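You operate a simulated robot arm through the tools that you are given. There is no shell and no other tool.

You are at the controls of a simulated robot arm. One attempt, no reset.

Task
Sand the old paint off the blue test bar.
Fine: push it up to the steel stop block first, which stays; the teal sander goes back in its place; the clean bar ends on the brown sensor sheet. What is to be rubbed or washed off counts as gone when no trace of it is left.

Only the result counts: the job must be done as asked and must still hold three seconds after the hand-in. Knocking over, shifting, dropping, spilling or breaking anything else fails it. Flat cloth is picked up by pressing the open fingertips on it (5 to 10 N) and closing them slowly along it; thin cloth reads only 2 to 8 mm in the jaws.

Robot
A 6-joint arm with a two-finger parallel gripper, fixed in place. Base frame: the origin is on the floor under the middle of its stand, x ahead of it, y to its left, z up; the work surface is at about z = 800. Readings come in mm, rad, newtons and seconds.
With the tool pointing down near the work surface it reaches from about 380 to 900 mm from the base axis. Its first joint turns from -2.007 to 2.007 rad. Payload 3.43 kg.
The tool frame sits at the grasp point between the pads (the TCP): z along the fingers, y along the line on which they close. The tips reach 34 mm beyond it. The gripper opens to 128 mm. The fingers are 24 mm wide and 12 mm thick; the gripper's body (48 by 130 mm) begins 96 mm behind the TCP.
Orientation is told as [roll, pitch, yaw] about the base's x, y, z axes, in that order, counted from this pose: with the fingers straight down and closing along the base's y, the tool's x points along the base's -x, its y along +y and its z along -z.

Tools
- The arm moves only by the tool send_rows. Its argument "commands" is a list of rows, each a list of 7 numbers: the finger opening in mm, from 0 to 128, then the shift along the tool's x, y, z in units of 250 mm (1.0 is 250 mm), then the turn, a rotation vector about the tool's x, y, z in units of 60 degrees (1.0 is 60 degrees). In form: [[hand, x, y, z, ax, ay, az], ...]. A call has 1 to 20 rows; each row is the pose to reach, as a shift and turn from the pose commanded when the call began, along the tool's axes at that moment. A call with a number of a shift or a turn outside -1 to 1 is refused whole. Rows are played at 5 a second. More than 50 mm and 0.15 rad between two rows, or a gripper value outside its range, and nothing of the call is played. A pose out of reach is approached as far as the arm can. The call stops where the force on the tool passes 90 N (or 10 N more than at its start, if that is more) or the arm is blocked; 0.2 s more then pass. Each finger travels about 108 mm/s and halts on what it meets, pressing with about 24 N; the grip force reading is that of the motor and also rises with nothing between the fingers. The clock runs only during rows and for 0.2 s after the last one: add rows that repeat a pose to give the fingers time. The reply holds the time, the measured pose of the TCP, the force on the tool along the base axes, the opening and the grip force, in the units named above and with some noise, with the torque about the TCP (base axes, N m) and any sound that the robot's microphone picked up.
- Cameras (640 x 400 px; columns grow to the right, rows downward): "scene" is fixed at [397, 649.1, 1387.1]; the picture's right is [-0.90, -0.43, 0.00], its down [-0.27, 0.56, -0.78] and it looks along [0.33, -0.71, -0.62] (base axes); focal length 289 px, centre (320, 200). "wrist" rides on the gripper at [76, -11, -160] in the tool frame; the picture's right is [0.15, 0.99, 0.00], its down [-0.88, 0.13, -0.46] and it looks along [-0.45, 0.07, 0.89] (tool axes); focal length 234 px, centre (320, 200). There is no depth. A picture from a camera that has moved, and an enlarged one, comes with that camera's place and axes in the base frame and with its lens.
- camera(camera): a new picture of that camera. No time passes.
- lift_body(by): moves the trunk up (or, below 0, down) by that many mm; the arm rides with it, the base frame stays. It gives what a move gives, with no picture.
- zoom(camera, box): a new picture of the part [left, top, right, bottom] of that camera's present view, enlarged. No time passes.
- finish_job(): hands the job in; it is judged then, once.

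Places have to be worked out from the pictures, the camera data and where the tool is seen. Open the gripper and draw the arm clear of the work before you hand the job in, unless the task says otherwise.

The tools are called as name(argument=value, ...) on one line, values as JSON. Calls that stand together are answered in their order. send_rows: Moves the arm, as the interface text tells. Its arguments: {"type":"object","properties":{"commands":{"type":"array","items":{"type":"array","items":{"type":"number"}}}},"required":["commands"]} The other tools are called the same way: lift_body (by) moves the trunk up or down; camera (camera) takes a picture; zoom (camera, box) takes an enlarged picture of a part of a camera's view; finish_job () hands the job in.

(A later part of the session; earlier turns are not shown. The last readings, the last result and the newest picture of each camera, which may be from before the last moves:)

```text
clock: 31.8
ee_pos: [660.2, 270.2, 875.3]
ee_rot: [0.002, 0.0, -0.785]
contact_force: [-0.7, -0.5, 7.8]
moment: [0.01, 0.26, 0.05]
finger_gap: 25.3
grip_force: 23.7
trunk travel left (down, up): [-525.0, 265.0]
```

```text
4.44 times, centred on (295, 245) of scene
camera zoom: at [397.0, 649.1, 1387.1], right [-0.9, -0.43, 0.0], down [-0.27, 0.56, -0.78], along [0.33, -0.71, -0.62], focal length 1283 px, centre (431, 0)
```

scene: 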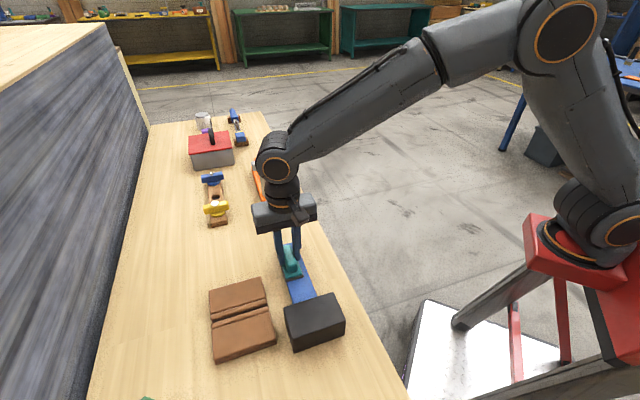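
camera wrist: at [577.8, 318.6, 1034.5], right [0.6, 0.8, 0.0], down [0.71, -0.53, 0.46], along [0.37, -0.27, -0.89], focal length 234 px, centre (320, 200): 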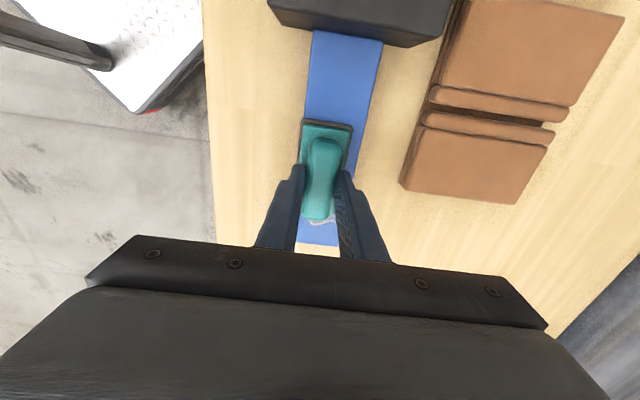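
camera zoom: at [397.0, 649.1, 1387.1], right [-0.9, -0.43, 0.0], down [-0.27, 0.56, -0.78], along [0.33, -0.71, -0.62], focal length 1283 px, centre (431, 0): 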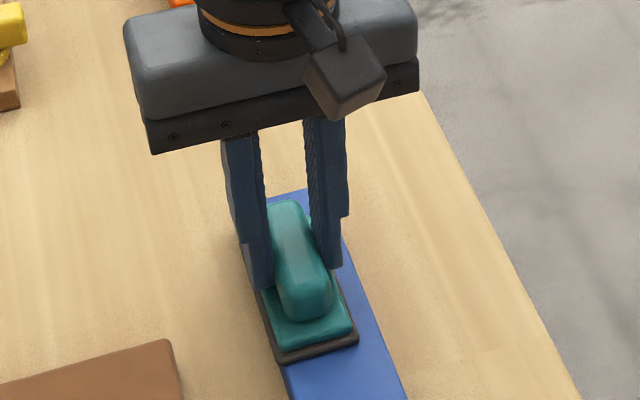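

The pad is on the other half, pressed with about 8 N. I press a little more and do two cycles here.

send_rows(commands=[[10, -0.04, 0, 0.003, 0, 0, 0], [10, -0.08, 0, 0.003, 0, 0, 0], [10, -0.12, 0, 0.003, 0, 0, 0], [10, -0.14, 0, 0.003, 0, 0, 0], [10, -0.1, 0, 0.003, 0, 0, 0], [10, -0.06, 0, 0.003, 0, 0, 0], [10, -0.02, 0, 0.003, 0, 0, 0], [10, 0.02, 0, 0.003, 0, 0, 0], [10, 0.06, 0, 0.003, 0, 0, 0], [10, 0.02, 0, 0.003, 0, 0, 0], [10, -0.02, 0, 0.003, 0, 0, 0], [10, -0.06, 0, 0.003, 0, 0, 0], [10, -0.1, 0, 0.003, 0, 0, 0], [10, -0.14, 0, 0.003, 0, 0, 0], [10, -0.1, 0, 0.003, 0, 0, 0], [10, -0.06, 0, 0.003, 0, 0, 0], [10, -0.02, 0, 0.003, 0, 0, 0], [10, 0.02, 0, 0.003, 0, 0, 0], [10, 0.06, 0, 0.003, 0, 0, 0]])

zoom(camera="scene", box=[250, 200, 340, 290])

zoom(camera="wrist", box=[260, 0, 400, 260])

```text
clock: 35.8
ee_pos: [649.8, 282.8, 872.3]
ee_rot: [-0.001, 0.001, -0.785]
contact_force: [-0.4, -0.4, 0.0]
moment: [0.02, 0.01, 0.01]
finger_gap: 25.7
grip_force: 23.0
trunk travel left (down, up): [-525.0, 265.0]
```

```text
4.44 times, centred on (295, 245) of scene
camera zoom: at [397.0, 649.1, 1387.1], right [-0.9, -0.43, 0.0], down [-0.27, 0.56, -0.78], along [0.33, -0.71, -0.62], focal length 1283 px, centre (431, 0)
```

zoom: 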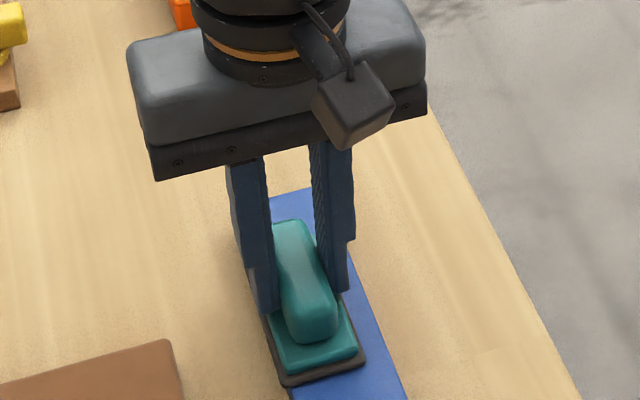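

```text
1.54 times, centred on (330, 130) of wrist
camera zoom: at [589.4, 329.0, 1031.4], right [0.6, 0.8, 0.0], down [0.72, -0.53, 0.46], along [0.37, -0.27, -0.89], focal length 360 px, centre (305, 308)
```

zoom: 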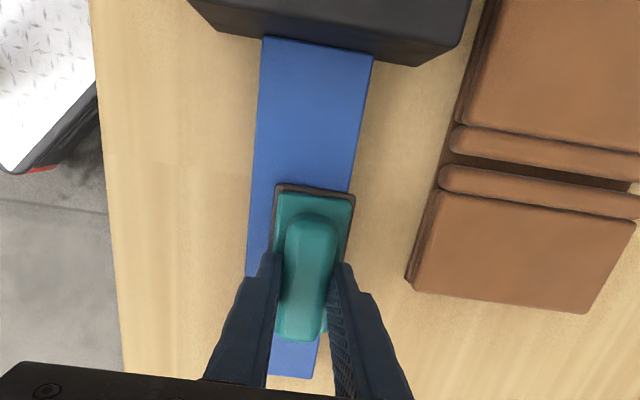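

The force is down to zero because the handle slipped up slightly in the grip. I lift the sander 40 mm and draw back along the bar to inspect the surface.

send_rows(commands=[[10, 0, 0, -0.06, 0, 0, 0], [10, -0.05, 0, -0.16, 0, 0, 0], [10, -0.18, 0, -0.2, 0, 0, 0], [10, -0.32, 0, -0.2, 0, 0, 0], [10, -0.46, 0, -0.2, 0, 0, 0], [10, -0.5, 0, -0.2, 0, 0, 0], [10, -0.5, 0, -0.2, 0, 0, 0]])

camera(camera="wrist")

zoom(camera="wrist", box=[270, 0, 400, 130])

zoom(camera="scene", box=[260, 230, 340, 310])

```text
clock: 37.4
ee_pos: [739.5, 193.0, 922.9]
ee_rot: [0.001, 0.0, -0.786]
contact_force: [0.2, 0.1, -0.1]
moment: [-0.03, -0.01, 0.01]
finger_gap: 25.6
grip_force: 23.6
trunk travel left (down, up): [-525.0, 265.0]
```

```text
taken
camera wrist: at [678.3, 239.8, 1082.2], right [0.6, 0.8, 0.0], down [0.71, -0.53, 0.46], along [0.37, -0.27, -0.89], focal length 234 px, centre (320, 200)
```

wrist: 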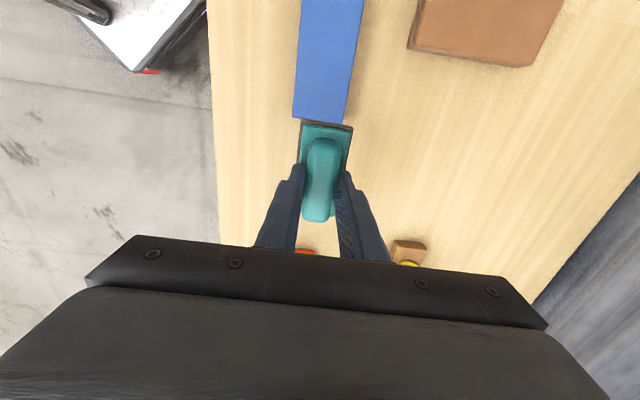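

```text
3.08 times, centred on (335, 65) of wrist
camera zoom: at [678.3, 239.8, 1082.2], right [0.6, 0.8, 0.0], down [0.71, -0.53, 0.46], along [0.37, -0.27, -0.89], focal length 720 px, centre (274, 615)
```

zoom: 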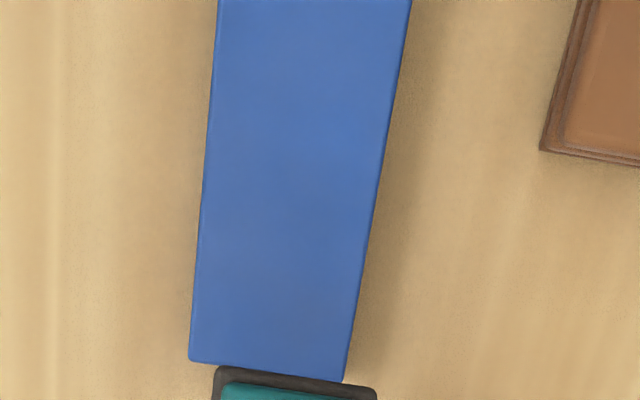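

```text
5.00 times, centred on (300, 270) of scene
camera zoom: at [397.0, 649.1, 1387.1], right [-0.9, -0.43, 0.0], down [-0.27, 0.56, -0.78], along [0.33, -0.71, -0.62], focal length 1444 px, centre (420, -150)
```

zoom: 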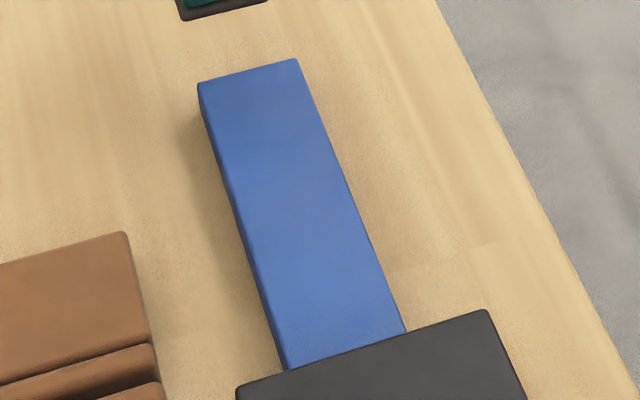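

The bar looks clean. I zoom further to check for faint remains where the patch was.

zoom(camera="scene", box=[272, 238, 318, 272])

zoom(camera="wrist", box=[285, 40, 370, 125])

zoom(camera="wrist", box=[285, 0, 375, 70])

```text
11.76 times, centred on (295, 255) of scene
camera zoom: at [397.0, 649.1, 1387.1], right [-0.9, -0.43, 0.0], down [-0.27, 0.56, -0.78], along [0.33, -0.71, -0.62], focal length 3397 px, centre (614, -447)
```

zoom: 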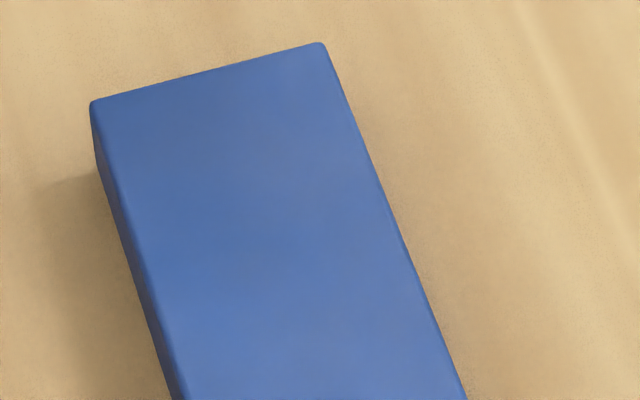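

```text
4.71 times, centred on (328, 82) of wrist
camera zoom: at [678.3, 239.8, 1082.2], right [0.6, 0.8, 0.0], down [0.71, -0.53, 0.46], along [0.37, -0.27, -0.89], focal length 1102 px, centre (285, 753)
```

zoom: 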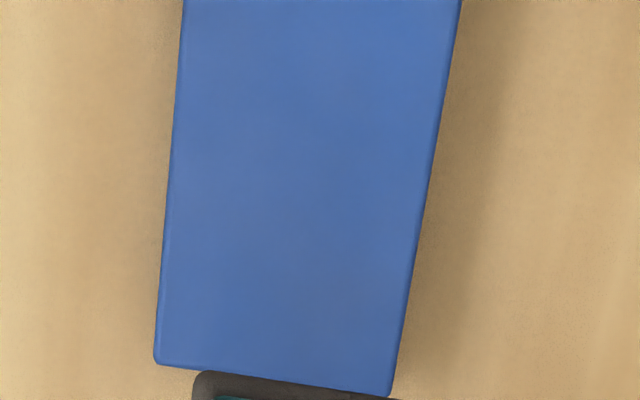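

```text
5.71 times, centred on (330, 35) of wrist
camera zoom: at [678.3, 239.8, 1082.2], right [0.6, 0.8, 0.0], down [0.71, -0.53, 0.46], along [0.37, -0.27, -0.89], focal length 1338 px, centre (263, 1143)
```

zoom: 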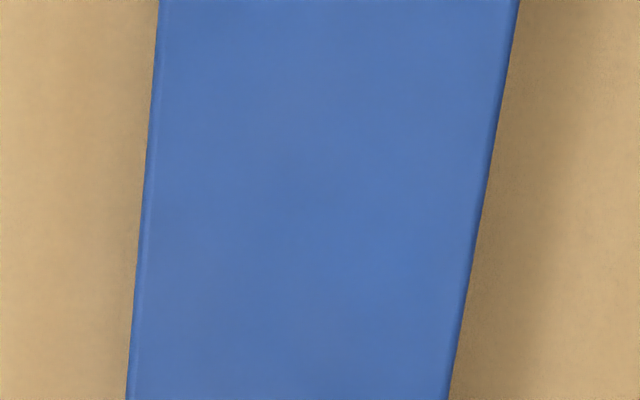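

There might be a very faint mottling left, so I do another round to be safe. I bring the sander back over the patch's middle line and down to near contact.

send_rows(commands=[[10, 0.12, -0.01, 0, 0, 0, 0], [10, 0.24, -0.02, 0, 0, 0, 0], [10, 0.346, -0.026, 0, 0, 0, 0], [10, 0.346, -0.026, 0.1, 0, 0, 0], [10, 0.346, -0.026, 0.17, 0, 0, 0], [10, 0.346, -0.026, 0.192, 0, 0, 0], [10, 0.346, -0.026, 0.2, 0, 0, 0], [10, 0.346, -0.026, 0.204, 0, 0, 0], [10, 0.346, -0.026, 0.208, 0, 0, 0]])

```text
clock: 39.4
ee_pos: [673.0, 249.0, 872.2]
ee_rot: [0.002, 0.0, -0.786]
contact_force: [0.3, -1.2, 7.9]
moment: [0.1, 0.24, 0.03]
finger_gap: 25.5
grip_force: 24.3
trunk travel left (down, up): [-525.0, 265.0]
```

Pressing with about 8 N at the patch's tail end. I run strokes along the middle, following down slightly to keep the pressure.

send_rows(commands=[[10, 0.04, 0, 0.003, 0, 0, 0], [10, 0.08, 0, 0.0035, 0, 0, 0], [10, 0.12, 0, 0.004, 0, 0, 0], [10, 0.16, 0, 0.0045, 0, 0, 0], [10, 0.2, 0, 0.005, 0, 0, 0], [10, 0.16, 0, 0.0055, 0, 0, 0], [10, 0.12, 0, 0.006, 0, 0, 0], [10, 0.08, 0, 0.0065, 0, 0, 0], [10, 0.04, 0, 0.007, 0, 0, 0], [10, 0, 0, 0.0075, 0, 0, 0], [10, -0.03, 0, 0.008, 0, 0, 0], [10, 0, 0, 0.0085, 0, 0, 0], [10, 0.04, 0, 0.009, 0, 0, 0], [10, 0.08, 0, 0.0095, 0, 0, 0], [10, 0.12, 0, 0.01, 0, 0, 0], [10, 0.16, 0, 0.0105, 0, 0, 0], [10, 0.2, 0, 0.011, 0, 0, 0]])

zoom(camera="scene", box=[250, 200, 340, 290])

```text
clock: 43.0
ee_pos: [636.4, 284.2, 869.7]
ee_rot: [0.001, 0.0, -0.785]
contact_force: [7.6, -7.9, 33.4]
moment: [-0.51, -0.23, 0.16]
finger_gap: 25.6
grip_force: 24.1
trunk travel left (down, up): [-525.0, 265.0]
```

```text
4.44 times, centred on (295, 245) of scene
camera zoom: at [397.0, 649.1, 1387.1], right [-0.9, -0.43, 0.0], down [-0.27, 0.56, -0.78], along [0.33, -0.71, -0.62], focal length 1283 px, centre (431, 0)
```

zoom: 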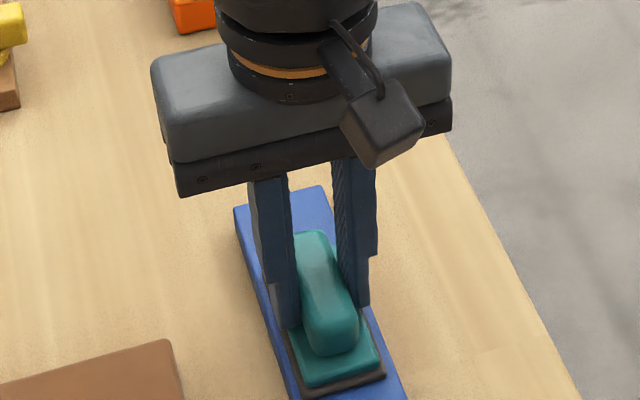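

The fingertips now bear on the sander's plate (33 N), a firm press. I ease off about 0.75 mm, and stroke along the robot-side edge.

send_rows(commands=[[10, 0, 0, -0.016, 0, 0, 0], [10, 0, -0.032, -0.016, 0, 0, 0], [10, 0, -0.032, -0.003, 0, 0, 0], [10, -0.04, -0.032, -0.003, 0, 0, 0], [10, -0.08, -0.032, -0.003, 0, 0, 0], [10, -0.12, -0.032, -0.003, 0, 0, 0], [10, -0.16, -0.032, -0.003, 0, 0, 0], [10, -0.2, -0.032, -0.003, 0, 0, 0], [10, -0.23, -0.032, -0.003, 0, 0, 0], [10, -0.2, -0.032, -0.003, 0, 0, 0], [10, -0.16, -0.032, -0.003, 0, 0, 0], [10, -0.12, -0.032, -0.003, 0, 0, 0], [10, -0.08, -0.032, -0.003, 0, 0, 0], [10, -0.04, -0.032, -0.003, 0, 0, 0]])

```text
clock: 46.0
ee_pos: [638.8, 270.9, 869.8]
ee_rot: [0.0, 0.0, -0.784]
contact_force: [4.2, -4.7, 23.8]
moment: [-0.34, -0.21, 0.04]
finger_gap: 25.1
grip_force: 23.5
trunk travel left (down, up): [-525.0, 265.0]
```

Steady 24 N there. Now the same along the far edge of the bar.

send_rows(commands=[[10, 0, 0, -0.016, 0, 0, 0], [10, 0, 0.034, -0.016, 0, 0, 0], [10, 0.02, 0.066, -0.016, 0, 0, 0], [10, 0.02, 0.066, 0, 0, 0, 0], [10, -0.02, 0.066, 0, 0, 0, 0], [10, -0.06, 0.066, 0, 0, 0, 0], [10, -0.1, 0.066, 0, 0, 0, 0], [10, -0.14, 0.066, 0, 0, 0, 0], [10, -0.18, 0.066, 0, 0, 0, 0], [10, -0.2, 0.066, 0, 0, 0, 0], [10, -0.16, 0.066, 0, 0, 0, 0], [10, -0.12, 0.066, 0, 0, 0, 0], [10, -0.08, 0.066, 0, 0, 0, 0], [10, -0.04, 0.066, 0, 0, 0, 0], [10, 0, 0.066, 0, 0, 0, 0], [10, 0.02, 0.066, 0, 0, 0, 0]])

```text
clock: 49.4
ee_pos: [646.4, 285.6, 869.1]
ee_rot: [0.003, -0.001, -0.785]
contact_force: [8.4, -7.2, 32.8]
moment: [-0.39, -0.1, 0.12]
finger_gap: 25.7
grip_force: 24.1
trunk travel left (down, up): [-525.0, 265.0]
```

The far edge got about 33 N. I lift the sander and draw back to inspect the bar again.

send_rows(commands=[[10, 0, 0, -0.06, 0, 0, 0], [10, -0.05, 0, -0.16, 0, 0, 0], [10, -0.18, 0, -0.22, 0, 0, 0], [10, -0.32, 0, -0.22, 0, 0, 0], [10, -0.46, 0, -0.22, 0, 0, 0], [10, -0.54, 0, -0.22, 0, 0, 0], [10, -0.54, 0, -0.22, 0, 0, 0]])

zoom(camera="wrist", box=[270, 0, 400, 130])

zoom(camera="scene", box=[260, 230, 350, 320])

zoom(camera="scene", box=[272, 238, 318, 272])

camera(camera="scene")

```text
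clock: 51.0
ee_pos: [740.3, 193.7, 925.4]
ee_rot: [0.0, 0.001, -0.786]
contact_force: [0.7, 0.1, -0.2]
moment: [-0.03, 0.01, 0.0]
finger_gap: 25.2
grip_force: 24.5
trunk travel left (down, up): [-525.0, 265.0]
```

```text
3.08 times, centred on (335, 65) of wrist
camera zoom: at [679.2, 240.1, 1083.3], right [0.6, 0.8, 0.0], down [0.71, -0.53, 0.46], along [0.37, -0.27, -0.89], focal length 720 px, centre (274, 615)
```

zoom: 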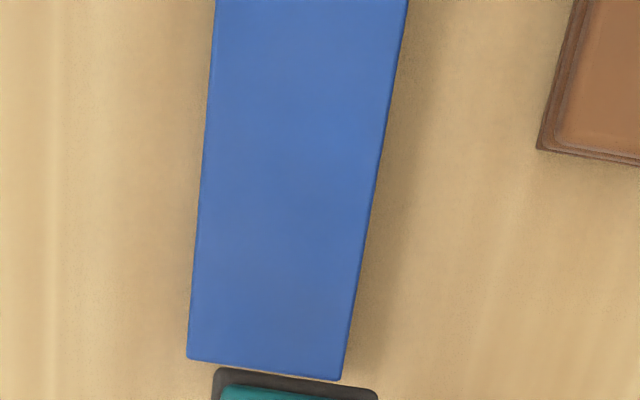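

```text
4.44 times, centred on (305, 275) of scene
camera zoom: at [397.0, 649.1, 1387.1], right [-0.9, -0.43, 0.0], down [-0.27, 0.56, -0.78], along [0.33, -0.71, -0.62], focal length 1283 px, centre (387, -133)
```

zoom: 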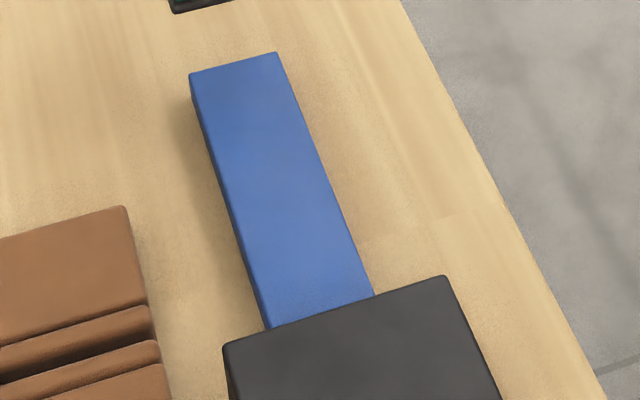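

```text
11.76 times, centred on (295, 255) of scene
camera zoom: at [397.0, 649.1, 1387.1], right [-0.9, -0.43, 0.0], down [-0.27, 0.56, -0.78], along [0.33, -0.71, -0.62], focal length 3397 px, centre (614, -447)
```

zoom: 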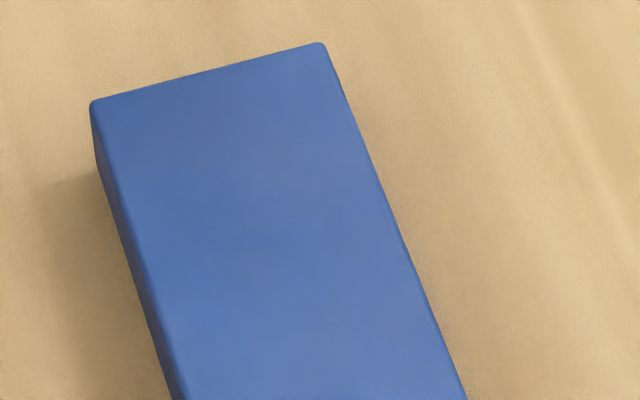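

```text
taken
```

scene: 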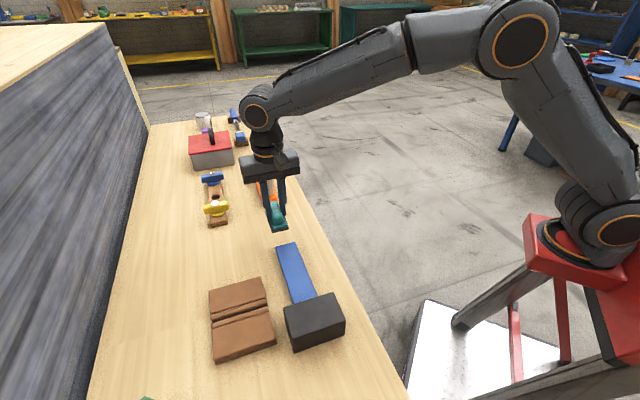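

The same faint tone shows before and after the second round, so it may just be texture. I enlarge the wrist view strongly over the former patch and the untouched part to compare.

zoom(camera="wrist", box=[290, 60, 360, 125])

zoom(camera="wrist", box=[290, 0, 370, 65])

zoom(camera="scene", box=[280, 262, 326, 300])

```text
6.15 times, centred on (325, 92) of wrist
camera zoom: at [679.2, 240.1, 1083.3], right [0.6, 0.8, 0.0], down [0.71, -0.53, 0.46], along [0.37, -0.27, -0.89], focal length 1441 px, centre (289, 862)
```

zoom: 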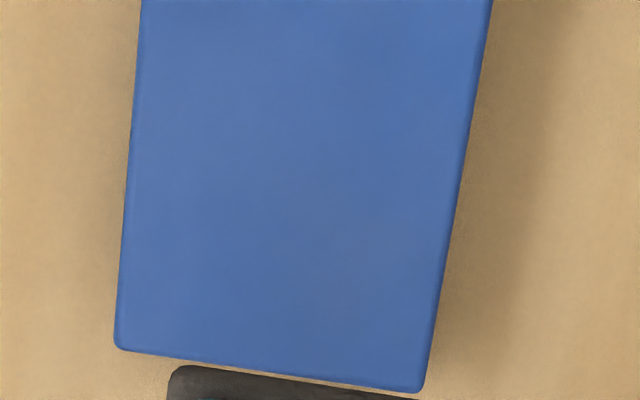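

```text
6.15 times, centred on (330, 32) of wrist
camera zoom: at [679.2, 240.1, 1083.3], right [0.6, 0.8, 0.0], down [0.71, -0.53, 0.46], along [0.37, -0.27, -0.89], focal length 1441 px, centre (258, 1231)
```

zoom: 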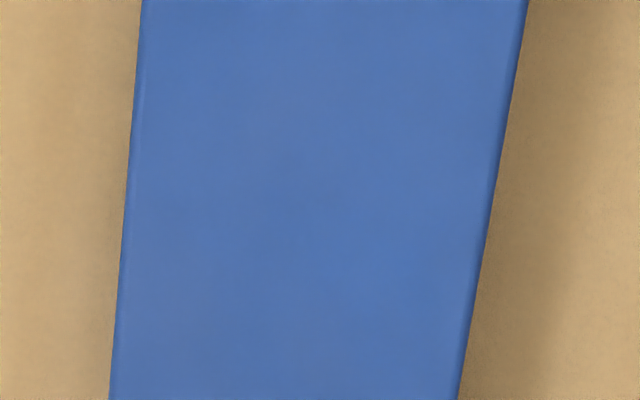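

```text
10.53 times, centred on (303, 281) of scene
camera zoom: at [397.0, 649.1, 1387.1], right [-0.9, -0.43, 0.0], down [-0.27, 0.56, -0.78], along [0.33, -0.71, -0.62], focal length 3040 px, centre (499, -653)
```

zoom: 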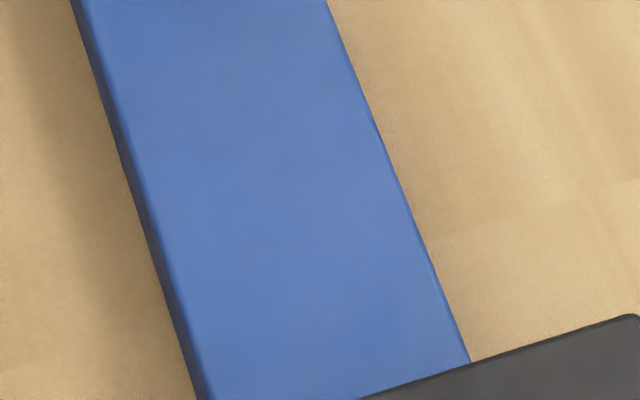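

The bar's tone is uniform, with no pattern of the old patch left, so I take it as clean. Now the sander goes back: its original centre was about 2.9 mm to the -c side of where I gripped it, i.e. TCP (830.2, 260.4), yaw about -0.733. I move over that place and lower to a few mm above contact.

send_rows(commands=[[10, -0.016, 0.11, 0, 0, 0, -0.012], [10, -0.033, 0.22, 0, 0, 0, -0.025], [10, -0.049, 0.33, 0, 0, 0, -0.037], [10, -0.0656, 0.4428, 0, 0, 0, -0.05], [10, -0.0656, 0.4428, 0.1, 0, 0, -0.05], [10, -0.0656, 0.4428, 0.2, 0, 0, -0.05], [10, -0.0656, 0.4428, 0.26, 0, 0, -0.05], [10, -0.0656, 0.4428, 0.28, 0, 0, -0.05], [10, -0.0656, 0.4428, 0.28, 0, 0, -0.05], [10, -0.0656, 0.4428, 0.28, 0, 0, -0.05]])

zoom(camera="scene", box=[200, 190, 280, 270])

camera(camera="wrist")

```text
clock: 53.2
ee_pos: [831.2, 258.2, 854.4]
ee_rot: [0.002, 0.0, -0.733]
contact_force: [-0.4, 1.1, -1.1]
moment: [0.0, 0.01, 0.0]
finger_gap: 25.6
grip_force: 23.8
trunk travel left (down, up): [-525.0, 265.0]
```

```text
5.00 times, centred on (240, 230) of scene
camera zoom: at [397.0, 649.1, 1387.1], right [-0.9, -0.43, 0.0], down [-0.27, 0.56, -0.78], along [0.33, -0.71, -0.62], focal length 1444 px, centre (720, 50)
```

zoom: 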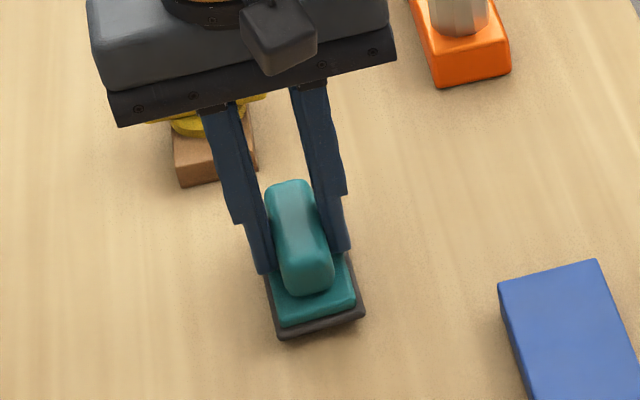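

```text
taken
camera wrist: at [768.0, 302.3, 1013.3], right [0.55, 0.83, 0.0], down [0.74, -0.49, 0.46], along [0.38, -0.25, -0.89], focal length 234 px, centre (320, 200)
```

wrist: 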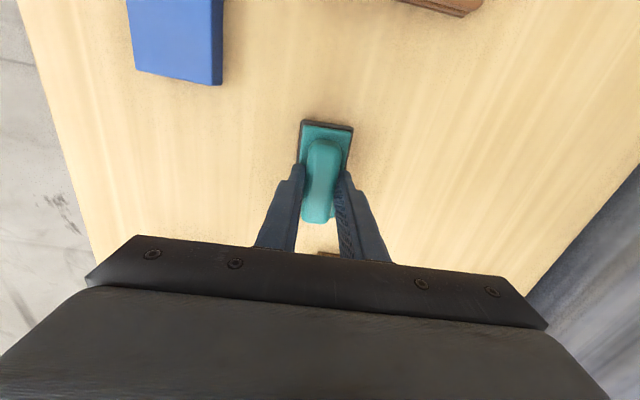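

The sander hovers a few mm above its place. I enlarge the wrist view to compare how it sits in the fingers versus at the grip.

zoom(camera="wrist", box=[250, 90, 410, 250])

zoom(camera="scene", box=[222, 222, 256, 262])

```text
2.50 times, centred on (330, 170) of wrist
camera zoom: at [768.0, 302.3, 1013.3], right [0.55, 0.83, 0.0], down [0.74, -0.49, 0.46], along [0.38, -0.25, -0.89], focal length 585 px, centre (295, 275)
```

zoom: 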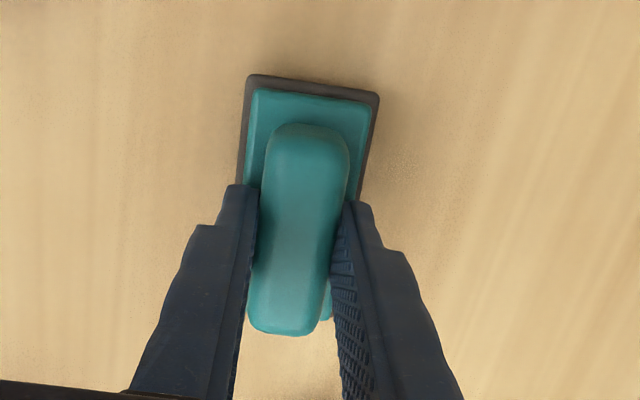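

```text
10.00 times, centred on (239, 242) of scene
camera zoom: at [397.0, 649.1, 1387.1], right [-0.9, -0.43, 0.0], down [-0.27, 0.56, -0.78], along [0.33, -0.71, -0.62], focal length 2888 px, centre (1130, -220)
```

zoom: 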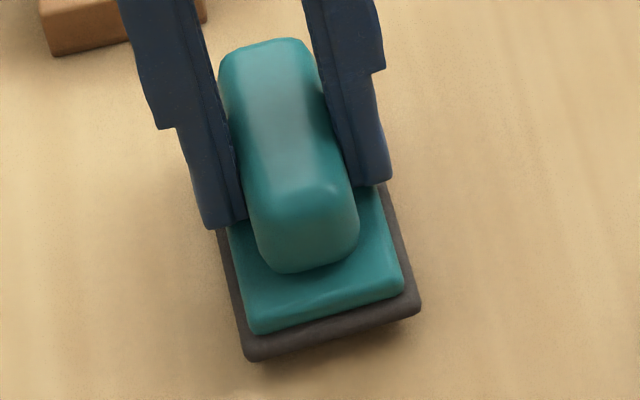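

The sander sits nearly as it was gripped; comparing with the original scene view, it needs about (-1.1, +2.3) mm. I apply that and lower in small steps towards contact.

send_rows(commands=[[10, 0.0094, 0.0039, 0, 0, 0, 0], [10, 0.0094, 0.0039, 0.006, 0, 0, 0], [10, 0.0094, 0.0039, 0.01, 0, 0, 0], [10, 0.0094, 0.0039, 0.014, 0, 0, 0]])

zoom(camera="scene", box=[222, 222, 256, 262])

```text
clock: 54.2
ee_pos: [831.2, 260.8, 850.0]
ee_rot: [0.0, -0.001, -0.733]
contact_force: [0.3, -0.2, -1.4]
moment: [0.02, 0.04, 0.0]
finger_gap: 25.2
grip_force: 23.7
trunk travel left (down, up): [-525.0, 265.0]
```

```text
10.00 times, centred on (239, 242) of scene
camera zoom: at [397.0, 649.1, 1387.1], right [-0.9, -0.43, 0.0], down [-0.27, 0.56, -0.78], along [0.33, -0.71, -0.62], focal length 2888 px, centre (1130, -220)
```

zoom: 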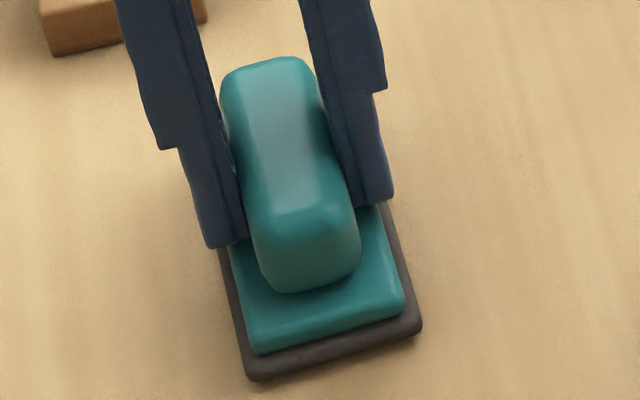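

It now nearly matches the original picture. I lower the last bit in 0.5 mm steps until contact.

send_rows(commands=[[10, 0, 0, 0.002, 0, 0, 0], [10, 0, 0, 0.004, 0, 0, 0]])

```text
clock: 54.8
ee_pos: [830.7, 260.2, 848.9]
ee_rot: [-0.001, 0.001, -0.732]
contact_force: [1.1, -0.4, -2.1]
moment: [-0.01, 0.0, 0.0]
finger_gap: 25.4
grip_force: 23.5
trunk travel left (down, up): [-525.0, 265.0]
```

No contact yet; 0.5 mm more at a time.

send_rows(commands=[[10, 0, 0, 0.002, 0, 0, 0], [10, 0, 0, 0.004, 0, 0, 0]])

zoom(camera="scene", box=[222, 222, 256, 262])

```text
clock: 55.4
ee_pos: [831.3, 260.7, 849.2]
ee_rot: [0.0, 0.0, -0.731]
contact_force: [-0.2, 0.5, -1.3]
moment: [0.03, 0.0, 0.02]
finger_gap: 25.3
grip_force: 24.0
trunk travel left (down, up): [-525.0, 265.0]
```

```text
10.00 times, centred on (239, 242) of scene
camera zoom: at [397.0, 649.1, 1387.1], right [-0.9, -0.43, 0.0], down [-0.27, 0.56, -0.78], along [0.33, -0.71, -0.62], focal length 2888 px, centre (1130, -220)
```

zoom: 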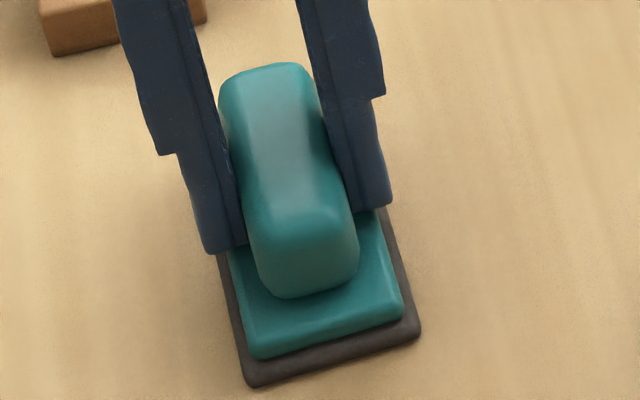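

Still hovering by a hair and about 2 mm too far along the bench compared with the original picture. I shift it back 2 mm and lower on until contact.

send_rows(commands=[[10, 0, 0, -0.003, 0, 0, 0], [10, -0.008, -0.003, -0.003, 0, 0, 0], [10, -0.008, -0.003, 0, 0, 0, 0], [10, -0.008, -0.003, 0.002, 0, 0, 0], [10, -0.008, -0.003, 0.004, 0, 0, 0]])

```text
clock: 56.6
ee_pos: [832.1, 258.5, 847.0]
ee_rot: [0.001, 0.0, -0.733]
contact_force: [-0.3, -0.4, -0.3]
moment: [-0.02, -0.01, 0.01]
finger_gap: 25.6
grip_force: 24.1
trunk travel left (down, up): [-525.0, 265.0]
```

Contact has not come yet at TCP 847; I continue 0.5 mm at a time.

send_rows(commands=[[10, 0, 0, 0.002, 0, 0, 0], [10, 0, 0, 0.004, 0, 0, 0]])

zoom(camera="scene", box=[222, 222, 256, 262])

```text
clock: 57.2
ee_pos: [830.6, 258.1, 847.8]
ee_rot: [0.001, 0.001, -0.732]
contact_force: [1.5, -0.4, 5.2]
moment: [0.02, 0.06, 0.01]
finger_gap: 25.5
grip_force: 24.1
trunk travel left (down, up): [-525.0, 265.0]
```

```text
10.00 times, centred on (239, 242) of scene
camera zoom: at [397.0, 649.1, 1387.1], right [-0.9, -0.43, 0.0], down [-0.27, 0.56, -0.78], along [0.33, -0.71, -0.62], focal length 2888 px, centre (1130, -220)
```

zoom: 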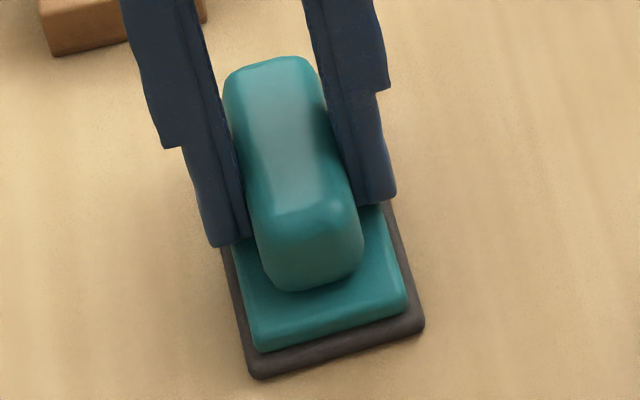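

Contact at 5 N, and the sander lies within about a millimetre of its original spot. I open the fingers and rise straight up.

send_rows(commands=[[30, 0, 0, 0, 0, 0, 0], [40, 0, 0, 0, 0, 0, 0], [54, 0, 0, 0, 0, 0, 0], [60, 0, 0, 0, 0, 0, 0], [60, 0, 0, -0.08, 0, 0, 0], [60, 0, 0, -0.2, 0, 0, 0], [60, 0, 0, -0.35, 0, 0, 0], [60, 0, 0, -0.5, 0, 0, 0], [60, 0, 0, -0.5, 0, 0, 0]])

zoom(camera="scene", box=[222, 222, 256, 262])

camera(camera="wrist")

camera(camera="scene")

```text
clock: 59.2
ee_pos: [831.2, 259.6, 971.2]
ee_rot: [0.0, -0.001, -0.732]
contact_force: [-0.4, -0.1, -0.1]
moment: [0.01, 0.01, 0.01]
finger_gap: 60.1
grip_force: 0.1
trunk travel left (down, up): [-525.0, 265.0]
```

```text
10.00 times, centred on (239, 242) of scene
camera zoom: at [397.0, 649.1, 1387.1], right [-0.9, -0.43, 0.0], down [-0.27, 0.56, -0.78], along [0.33, -0.71, -0.62], focal length 2888 px, centre (1130, -220)
```

zoom: 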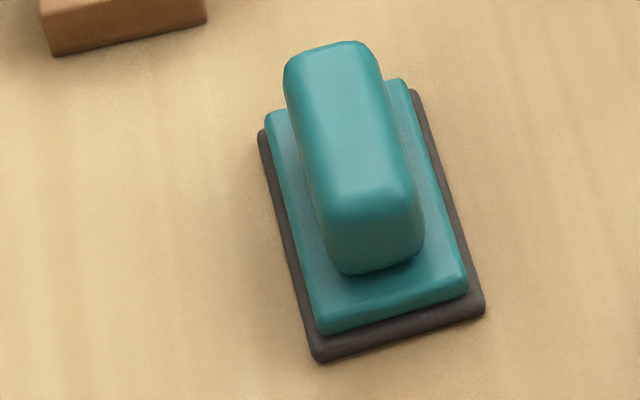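

```text
taken
camera wrist: at [769.0, 303.4, 1131.0], right [0.55, 0.83, 0.0], down [0.74, -0.49, 0.46], along [0.38, -0.25, -0.89], focal length 234 px, centre (320, 200)
```

wrist: 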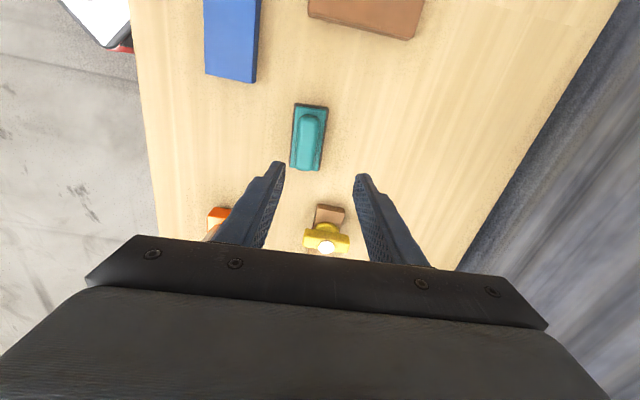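

```text
taken
```

scene: 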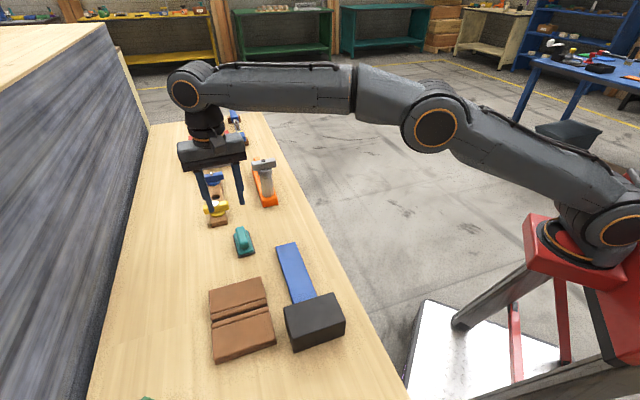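

Opening dragged the sander about 17 mm sideways because the fingertips were bearing on its plate. I must regrip it and put it right, so I measure it anew.

zoom(camera="wrist", box=[260, 90, 400, 190])

zoom(camera="scene", box=[210, 215, 330, 290])

```text
4.00 times, centred on (330, 140) of wrist
camera zoom: at [769.0, 303.4, 1131.0], right [0.55, 0.83, 0.0], down [0.74, -0.49, 0.46], along [0.38, -0.25, -0.89], focal length 937 px, centre (280, 440)
```

zoom: 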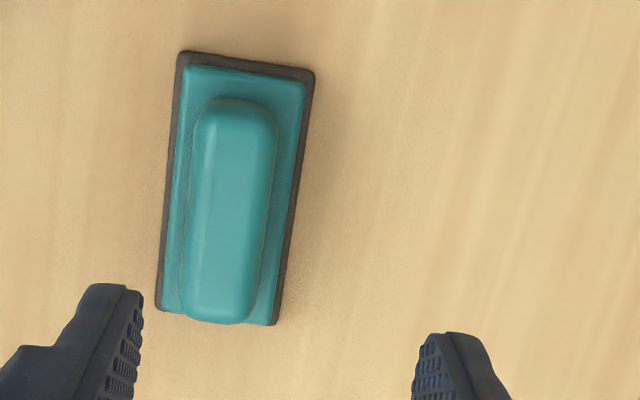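

```text
5.33 times, centred on (270, 252) of scene
camera zoom: at [397.0, 649.1, 1387.1], right [-0.9, -0.43, 0.0], down [-0.27, 0.56, -0.78], along [0.33, -0.71, -0.62], focal length 1540 px, centre (587, -80)
```

zoom: 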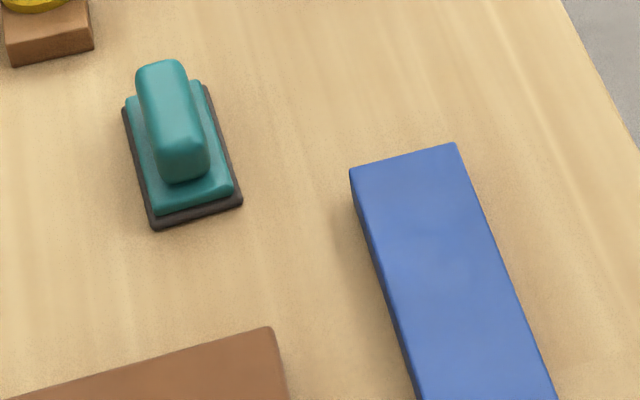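

The sander is now centred about (821, 250), still at the same angle: about 16.5 mm towards -y of the gripper from where I released it. I shift over it and descend to TCP about 853, tips clear of the plate.

send_rows(commands=[[60, 0.004, -0.0668, 0, 0, 0, 0], [60, 0.004, -0.0668, 0.12, 0, 0, 0], [60, 0.004, -0.0668, 0.26, 0, 0, 0], [60, 0.004, -0.0668, 0.38, 0, 0, 0], [60, 0.004, -0.0668, 0.44, 0, 0, 0], [60, 0.004, -0.0668, 0.472, 0, 0, 0], [60, 0.004, -0.0668, 0.472, 0, 0, 0]])

zoom(camera="wrist", box=[250, 90, 410, 250])

zoom(camera="scene", box=[200, 190, 280, 270])

```text
clock: 60.8
ee_pos: [821.0, 247.3, 855.4]
ee_rot: [0.0, 0.0, -0.732]
contact_force: [0.6, 0.4, 0.0]
moment: [0.01, -0.01, 0.01]
finger_gap: 59.8
grip_force: 0.0
trunk travel left (down, up): [-525.0, 265.0]
```

```text
2.50 times, centred on (330, 170) of wrist
camera zoom: at [757.3, 290.3, 1013.6], right [0.55, 0.83, 0.0], down [0.74, -0.49, 0.46], along [0.38, -0.25, -0.89], focal length 585 px, centre (295, 275)
```

zoom: 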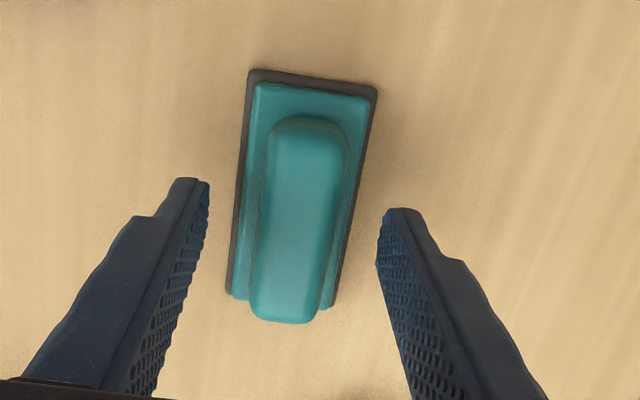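

```text
5.00 times, centred on (240, 230) of scene
camera zoom: at [397.0, 649.1, 1387.1], right [-0.9, -0.43, 0.0], down [-0.27, 0.56, -0.78], along [0.33, -0.71, -0.62], focal length 1444 px, centre (720, 50)
```

zoom: 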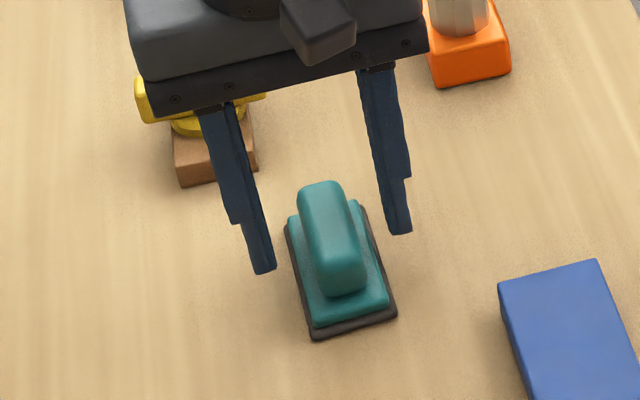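

The sander sits centred between the fingers just like at the first grip. I close slowly.

send_rows(commands=[[50, 0, 0, 0, 0, 0, 0], [42, 0, 0, 0, 0, 0, 0], [36, 0, 0, 0, 0, 0, 0], [32, 0, 0, 0, 0, 0, 0], [29, 0, 0, 0, 0, 0, 0], [26, 0, 0, 0, 0, 0, 0], [23, 0, 0, 0, 0, 0, 0], [18, 0, 0, 0, 0, 0, 0], [12, 0, 0, 0, 0, 0, 0]])

zoom(camera="scene", box=[222, 222, 256, 262])

```text
clock: 62.8
ee_pos: [821.0, 246.8, 854.5]
ee_rot: [-0.001, 0.001, -0.734]
contact_force: [0.6, -0.2, 0.4]
moment: [-0.05, -0.1, 0.04]
finger_gap: 25.4
grip_force: 23.7
trunk travel left (down, up): [-525.0, 265.0]
```

```text
10.00 times, centred on (239, 242) of scene
camera zoom: at [397.0, 649.1, 1387.1], right [-0.9, -0.43, 0.0], down [-0.27, 0.56, -0.78], along [0.33, -0.71, -0.62], focal length 2888 px, centre (1130, -220)
```

zoom: 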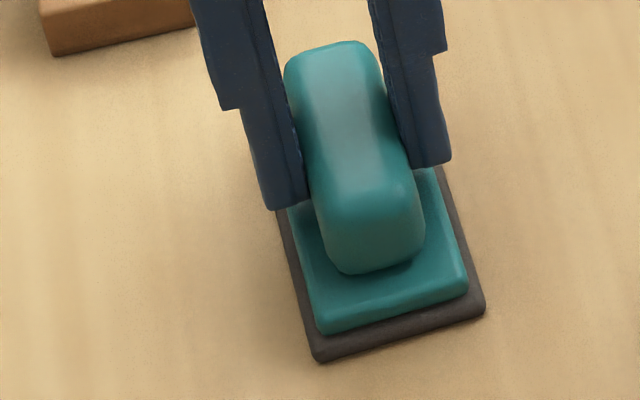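

Regripped without any shift. I lift it 3 mm, carry it (10.5, 12.9) mm back to its original spot and set it down at the same height.

send_rows(commands=[[12, 0, 0, -0.008, 0, 0, 0], [12, 0, 0, -0.016, 0, 0, 0], [12, 0.001, 0.022, -0.016, 0, 0, 0], [12, 0.002, 0.044, -0.016, 0, 0, 0], [12, 0.0032, 0.0664, -0.016, 0, 0, 0], [12, 0.0032, 0.0664, -0.016, 0, 0, 0], [12, 0.0032, 0.0664, -0.008, 0, 0, 0], [12, 0.0032, 0.0664, -0.002, 0, 0, 0], [12, 0.0032, 0.0664, 0, 0, 0, 0]])

zoom(camera="scene", box=[222, 222, 256, 262])

```text
clock: 64.8
ee_pos: [830.9, 260.3, 855.5]
ee_rot: [0.001, -0.003, -0.733]
contact_force: [0.4, 0.6, 10.2]
moment: [0.15, 0.31, -0.02]
finger_gap: 25.3
grip_force: 23.9
trunk travel left (down, up): [-525.0, 265.0]
```

```text
10.00 times, centred on (239, 242) of scene
camera zoom: at [397.0, 649.1, 1387.1], right [-0.9, -0.43, 0.0], down [-0.27, 0.56, -0.78], along [0.33, -0.71, -0.62], focal length 2888 px, centre (1130, -220)
```

zoom: 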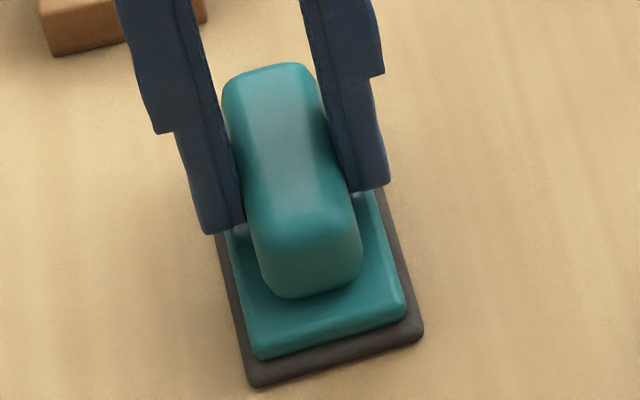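

It is down with 10 N and sits about 1.4 mm past the original spot along its axis. I lift a touch, shift 1.3 mm back and set down more lightly.

send_rows(commands=[[12, 0, 0, -0.008, 0, 0, 0], [12, -0.005, 0, -0.008, 0, 0, 0], [12, -0.005, 0, -0.005, 0, 0, 0], [12, -0.005, 0, -0.003, 0, 0, 0], [12, -0.005, 0, -0.003, 0, 0, 0]])

zoom(camera="scene", box=[222, 222, 256, 262])

```text
clock: 66.0
ee_pos: [829.5, 259.4, 855.2]
ee_rot: [-0.002, 0.001, -0.734]
contact_force: [-4.6, 1.4, 10.5]
moment: [0.04, 0.2, 0.0]
finger_gap: 25.1
grip_force: 23.7
trunk travel left (down, up): [-525.0, 265.0]
```

```text
10.00 times, centred on (239, 242) of scene
camera zoom: at [397.0, 649.1, 1387.1], right [-0.9, -0.43, 0.0], down [-0.27, 0.56, -0.78], along [0.33, -0.71, -0.62], focal length 2888 px, centre (1130, -220)
```

zoom: 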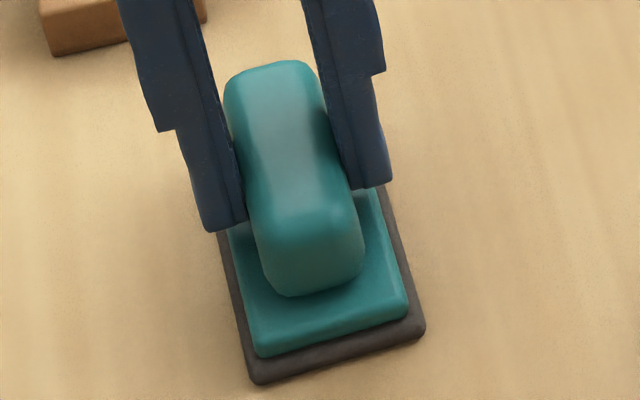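

Position is now within about 1 mm. I unload the vertical force by rising in small steps before opening.

send_rows(commands=[[12, 0, 0, -0.002, 0, 0, 0], [12, 0, 0, -0.003, 0, 0, 0], [12, 0, 0, -0.003, 0, 0, 0]])

```text
clock: 66.8
ee_pos: [830.1, 259.6, 854.8]
ee_rot: [0.0, 0.001, -0.731]
contact_force: [-2.4, 2.4, 8.8]
moment: [0.11, 0.05, 0.02]
finger_gap: 25.6
grip_force: 23.4
trunk travel left (down, up): [-525.0, 265.0]
```

Still 8.8 N; a further 0.75 mm of unloading.

send_rows(commands=[[12, 0, 0, -0.0015, 0, 0, 0], [12, 0, 0, -0.003, 0, 0, 0], [12, 0, 0, -0.003, 0, 0, 0]])

```text
clock: 67.6
ee_pos: [830.7, 258.2, 854.8]
ee_rot: [-0.001, 0.002, -0.734]
contact_force: [-0.5, 0.4, 0.9]
moment: [-0.01, -0.11, 0.03]
finger_gap: 25.4
grip_force: 24.0
trunk travel left (down, up): [-525.0, 265.0]
```

Unloaded to about 1 N. Now I open slowly and check the sander before rising.

send_rows(commands=[[26, 0, 0, 0, 0, 0, 0], [28, 0, 0, 0, 0, 0, 0], [31, 0, 0, 0, 0, 0, 0], [35, 0, 0, 0, 0, 0, 0], [42, 0, 0, 0, 0, 0, 0], [52, 0, 0, 0, 0, 0, 0], [60, 0, 0, 0, 0, 0, 0], [60, 0, 0, 0, 0, 0, 0]])

zoom(camera="scene", box=[222, 222, 256, 262])

```text
clock: 69.4
ee_pos: [830.3, 258.6, 855.3]
ee_rot: [-0.001, 0.0, -0.734]
contact_force: [-0.1, -0.3, -0.3]
moment: [0.02, 0.0, 0.04]
finger_gap: 60.1
grip_force: 0.2
trunk travel left (down, up): [-525.0, 265.0]
```

```text
10.00 times, centred on (239, 242) of scene
camera zoom: at [397.0, 649.1, 1387.1], right [-0.9, -0.43, 0.0], down [-0.27, 0.56, -0.78], along [0.33, -0.71, -0.62], focal length 2888 px, centre (1130, -220)
```

zoom: 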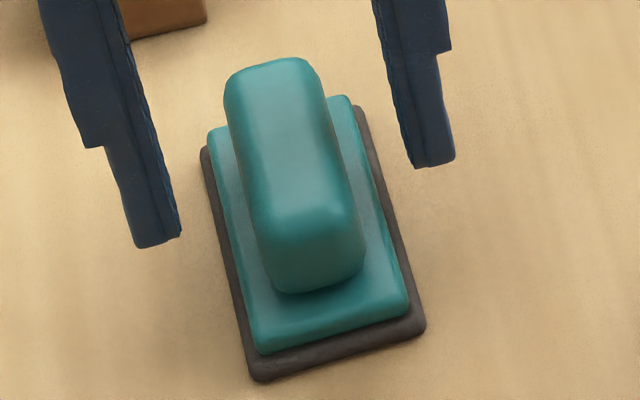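

The sander is back within about a millimetre of its original place and angle. Now I rise and move above the middle of the bar, (637, 285), fingers opening to 100 mm, to grip it across its width.

send_rows(commands=[[60, 0, 0, -0.1, 0, 0, 0], [60, 0, 0, -0.26, 0, 0, 0], [60, 0, 0, -0.42, 0, 0, 0], [60, 0, 0, -0.48, 0, 0, 0], [70, 0.13, -0.087, -0.48, 0, 0, 0.01], [80, 0.26, -0.175, -0.48, 0, 0, 0.02], [90, 0.39, -0.262, -0.48, 0, 0, 0.03], [100, 0.52, -0.35, -0.48, 0, 0, 0.04], [100, 0.644, -0.4373, -0.48, 0, 0, 0.0491], [100, 0.644, -0.4373, -0.48, 0, 0, 0.0491], [100, 0.644, -0.4373, -0.48, 0, 0, 0.0491]])

camera(camera="wrist")

camera(camera="scene")

```text
clock: 71.8
ee_pos: [637.5, 285.4, 977.0]
ee_rot: [0.0, 0.0, -0.785]
contact_force: [0.6, 0.5, 0.3]
moment: [0.03, -0.01, -0.01]
finger_gap: 100.2
grip_force: 0.2
trunk travel left (down, up): [-525.0, 265.0]
```

```text
taken
camera wrist: at [577.2, 332.2, 1136.0], right [0.6, 0.8, 0.0], down [0.72, -0.53, 0.46], along [0.37, -0.27, -0.89], focal length 234 px, centre (320, 200)
```

wrist: 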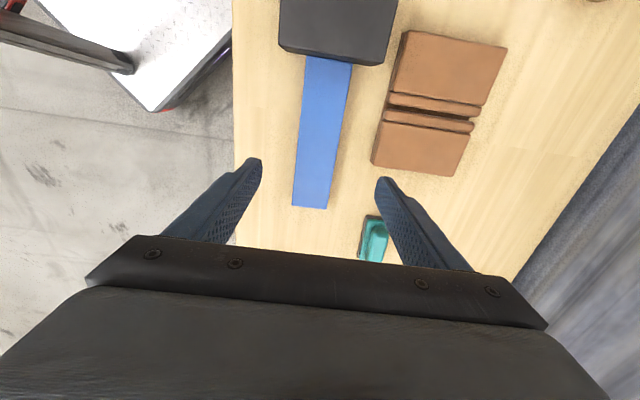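

```text
taken
```

scene: 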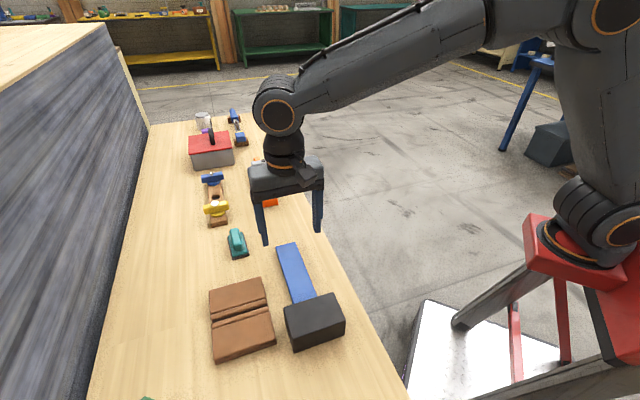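

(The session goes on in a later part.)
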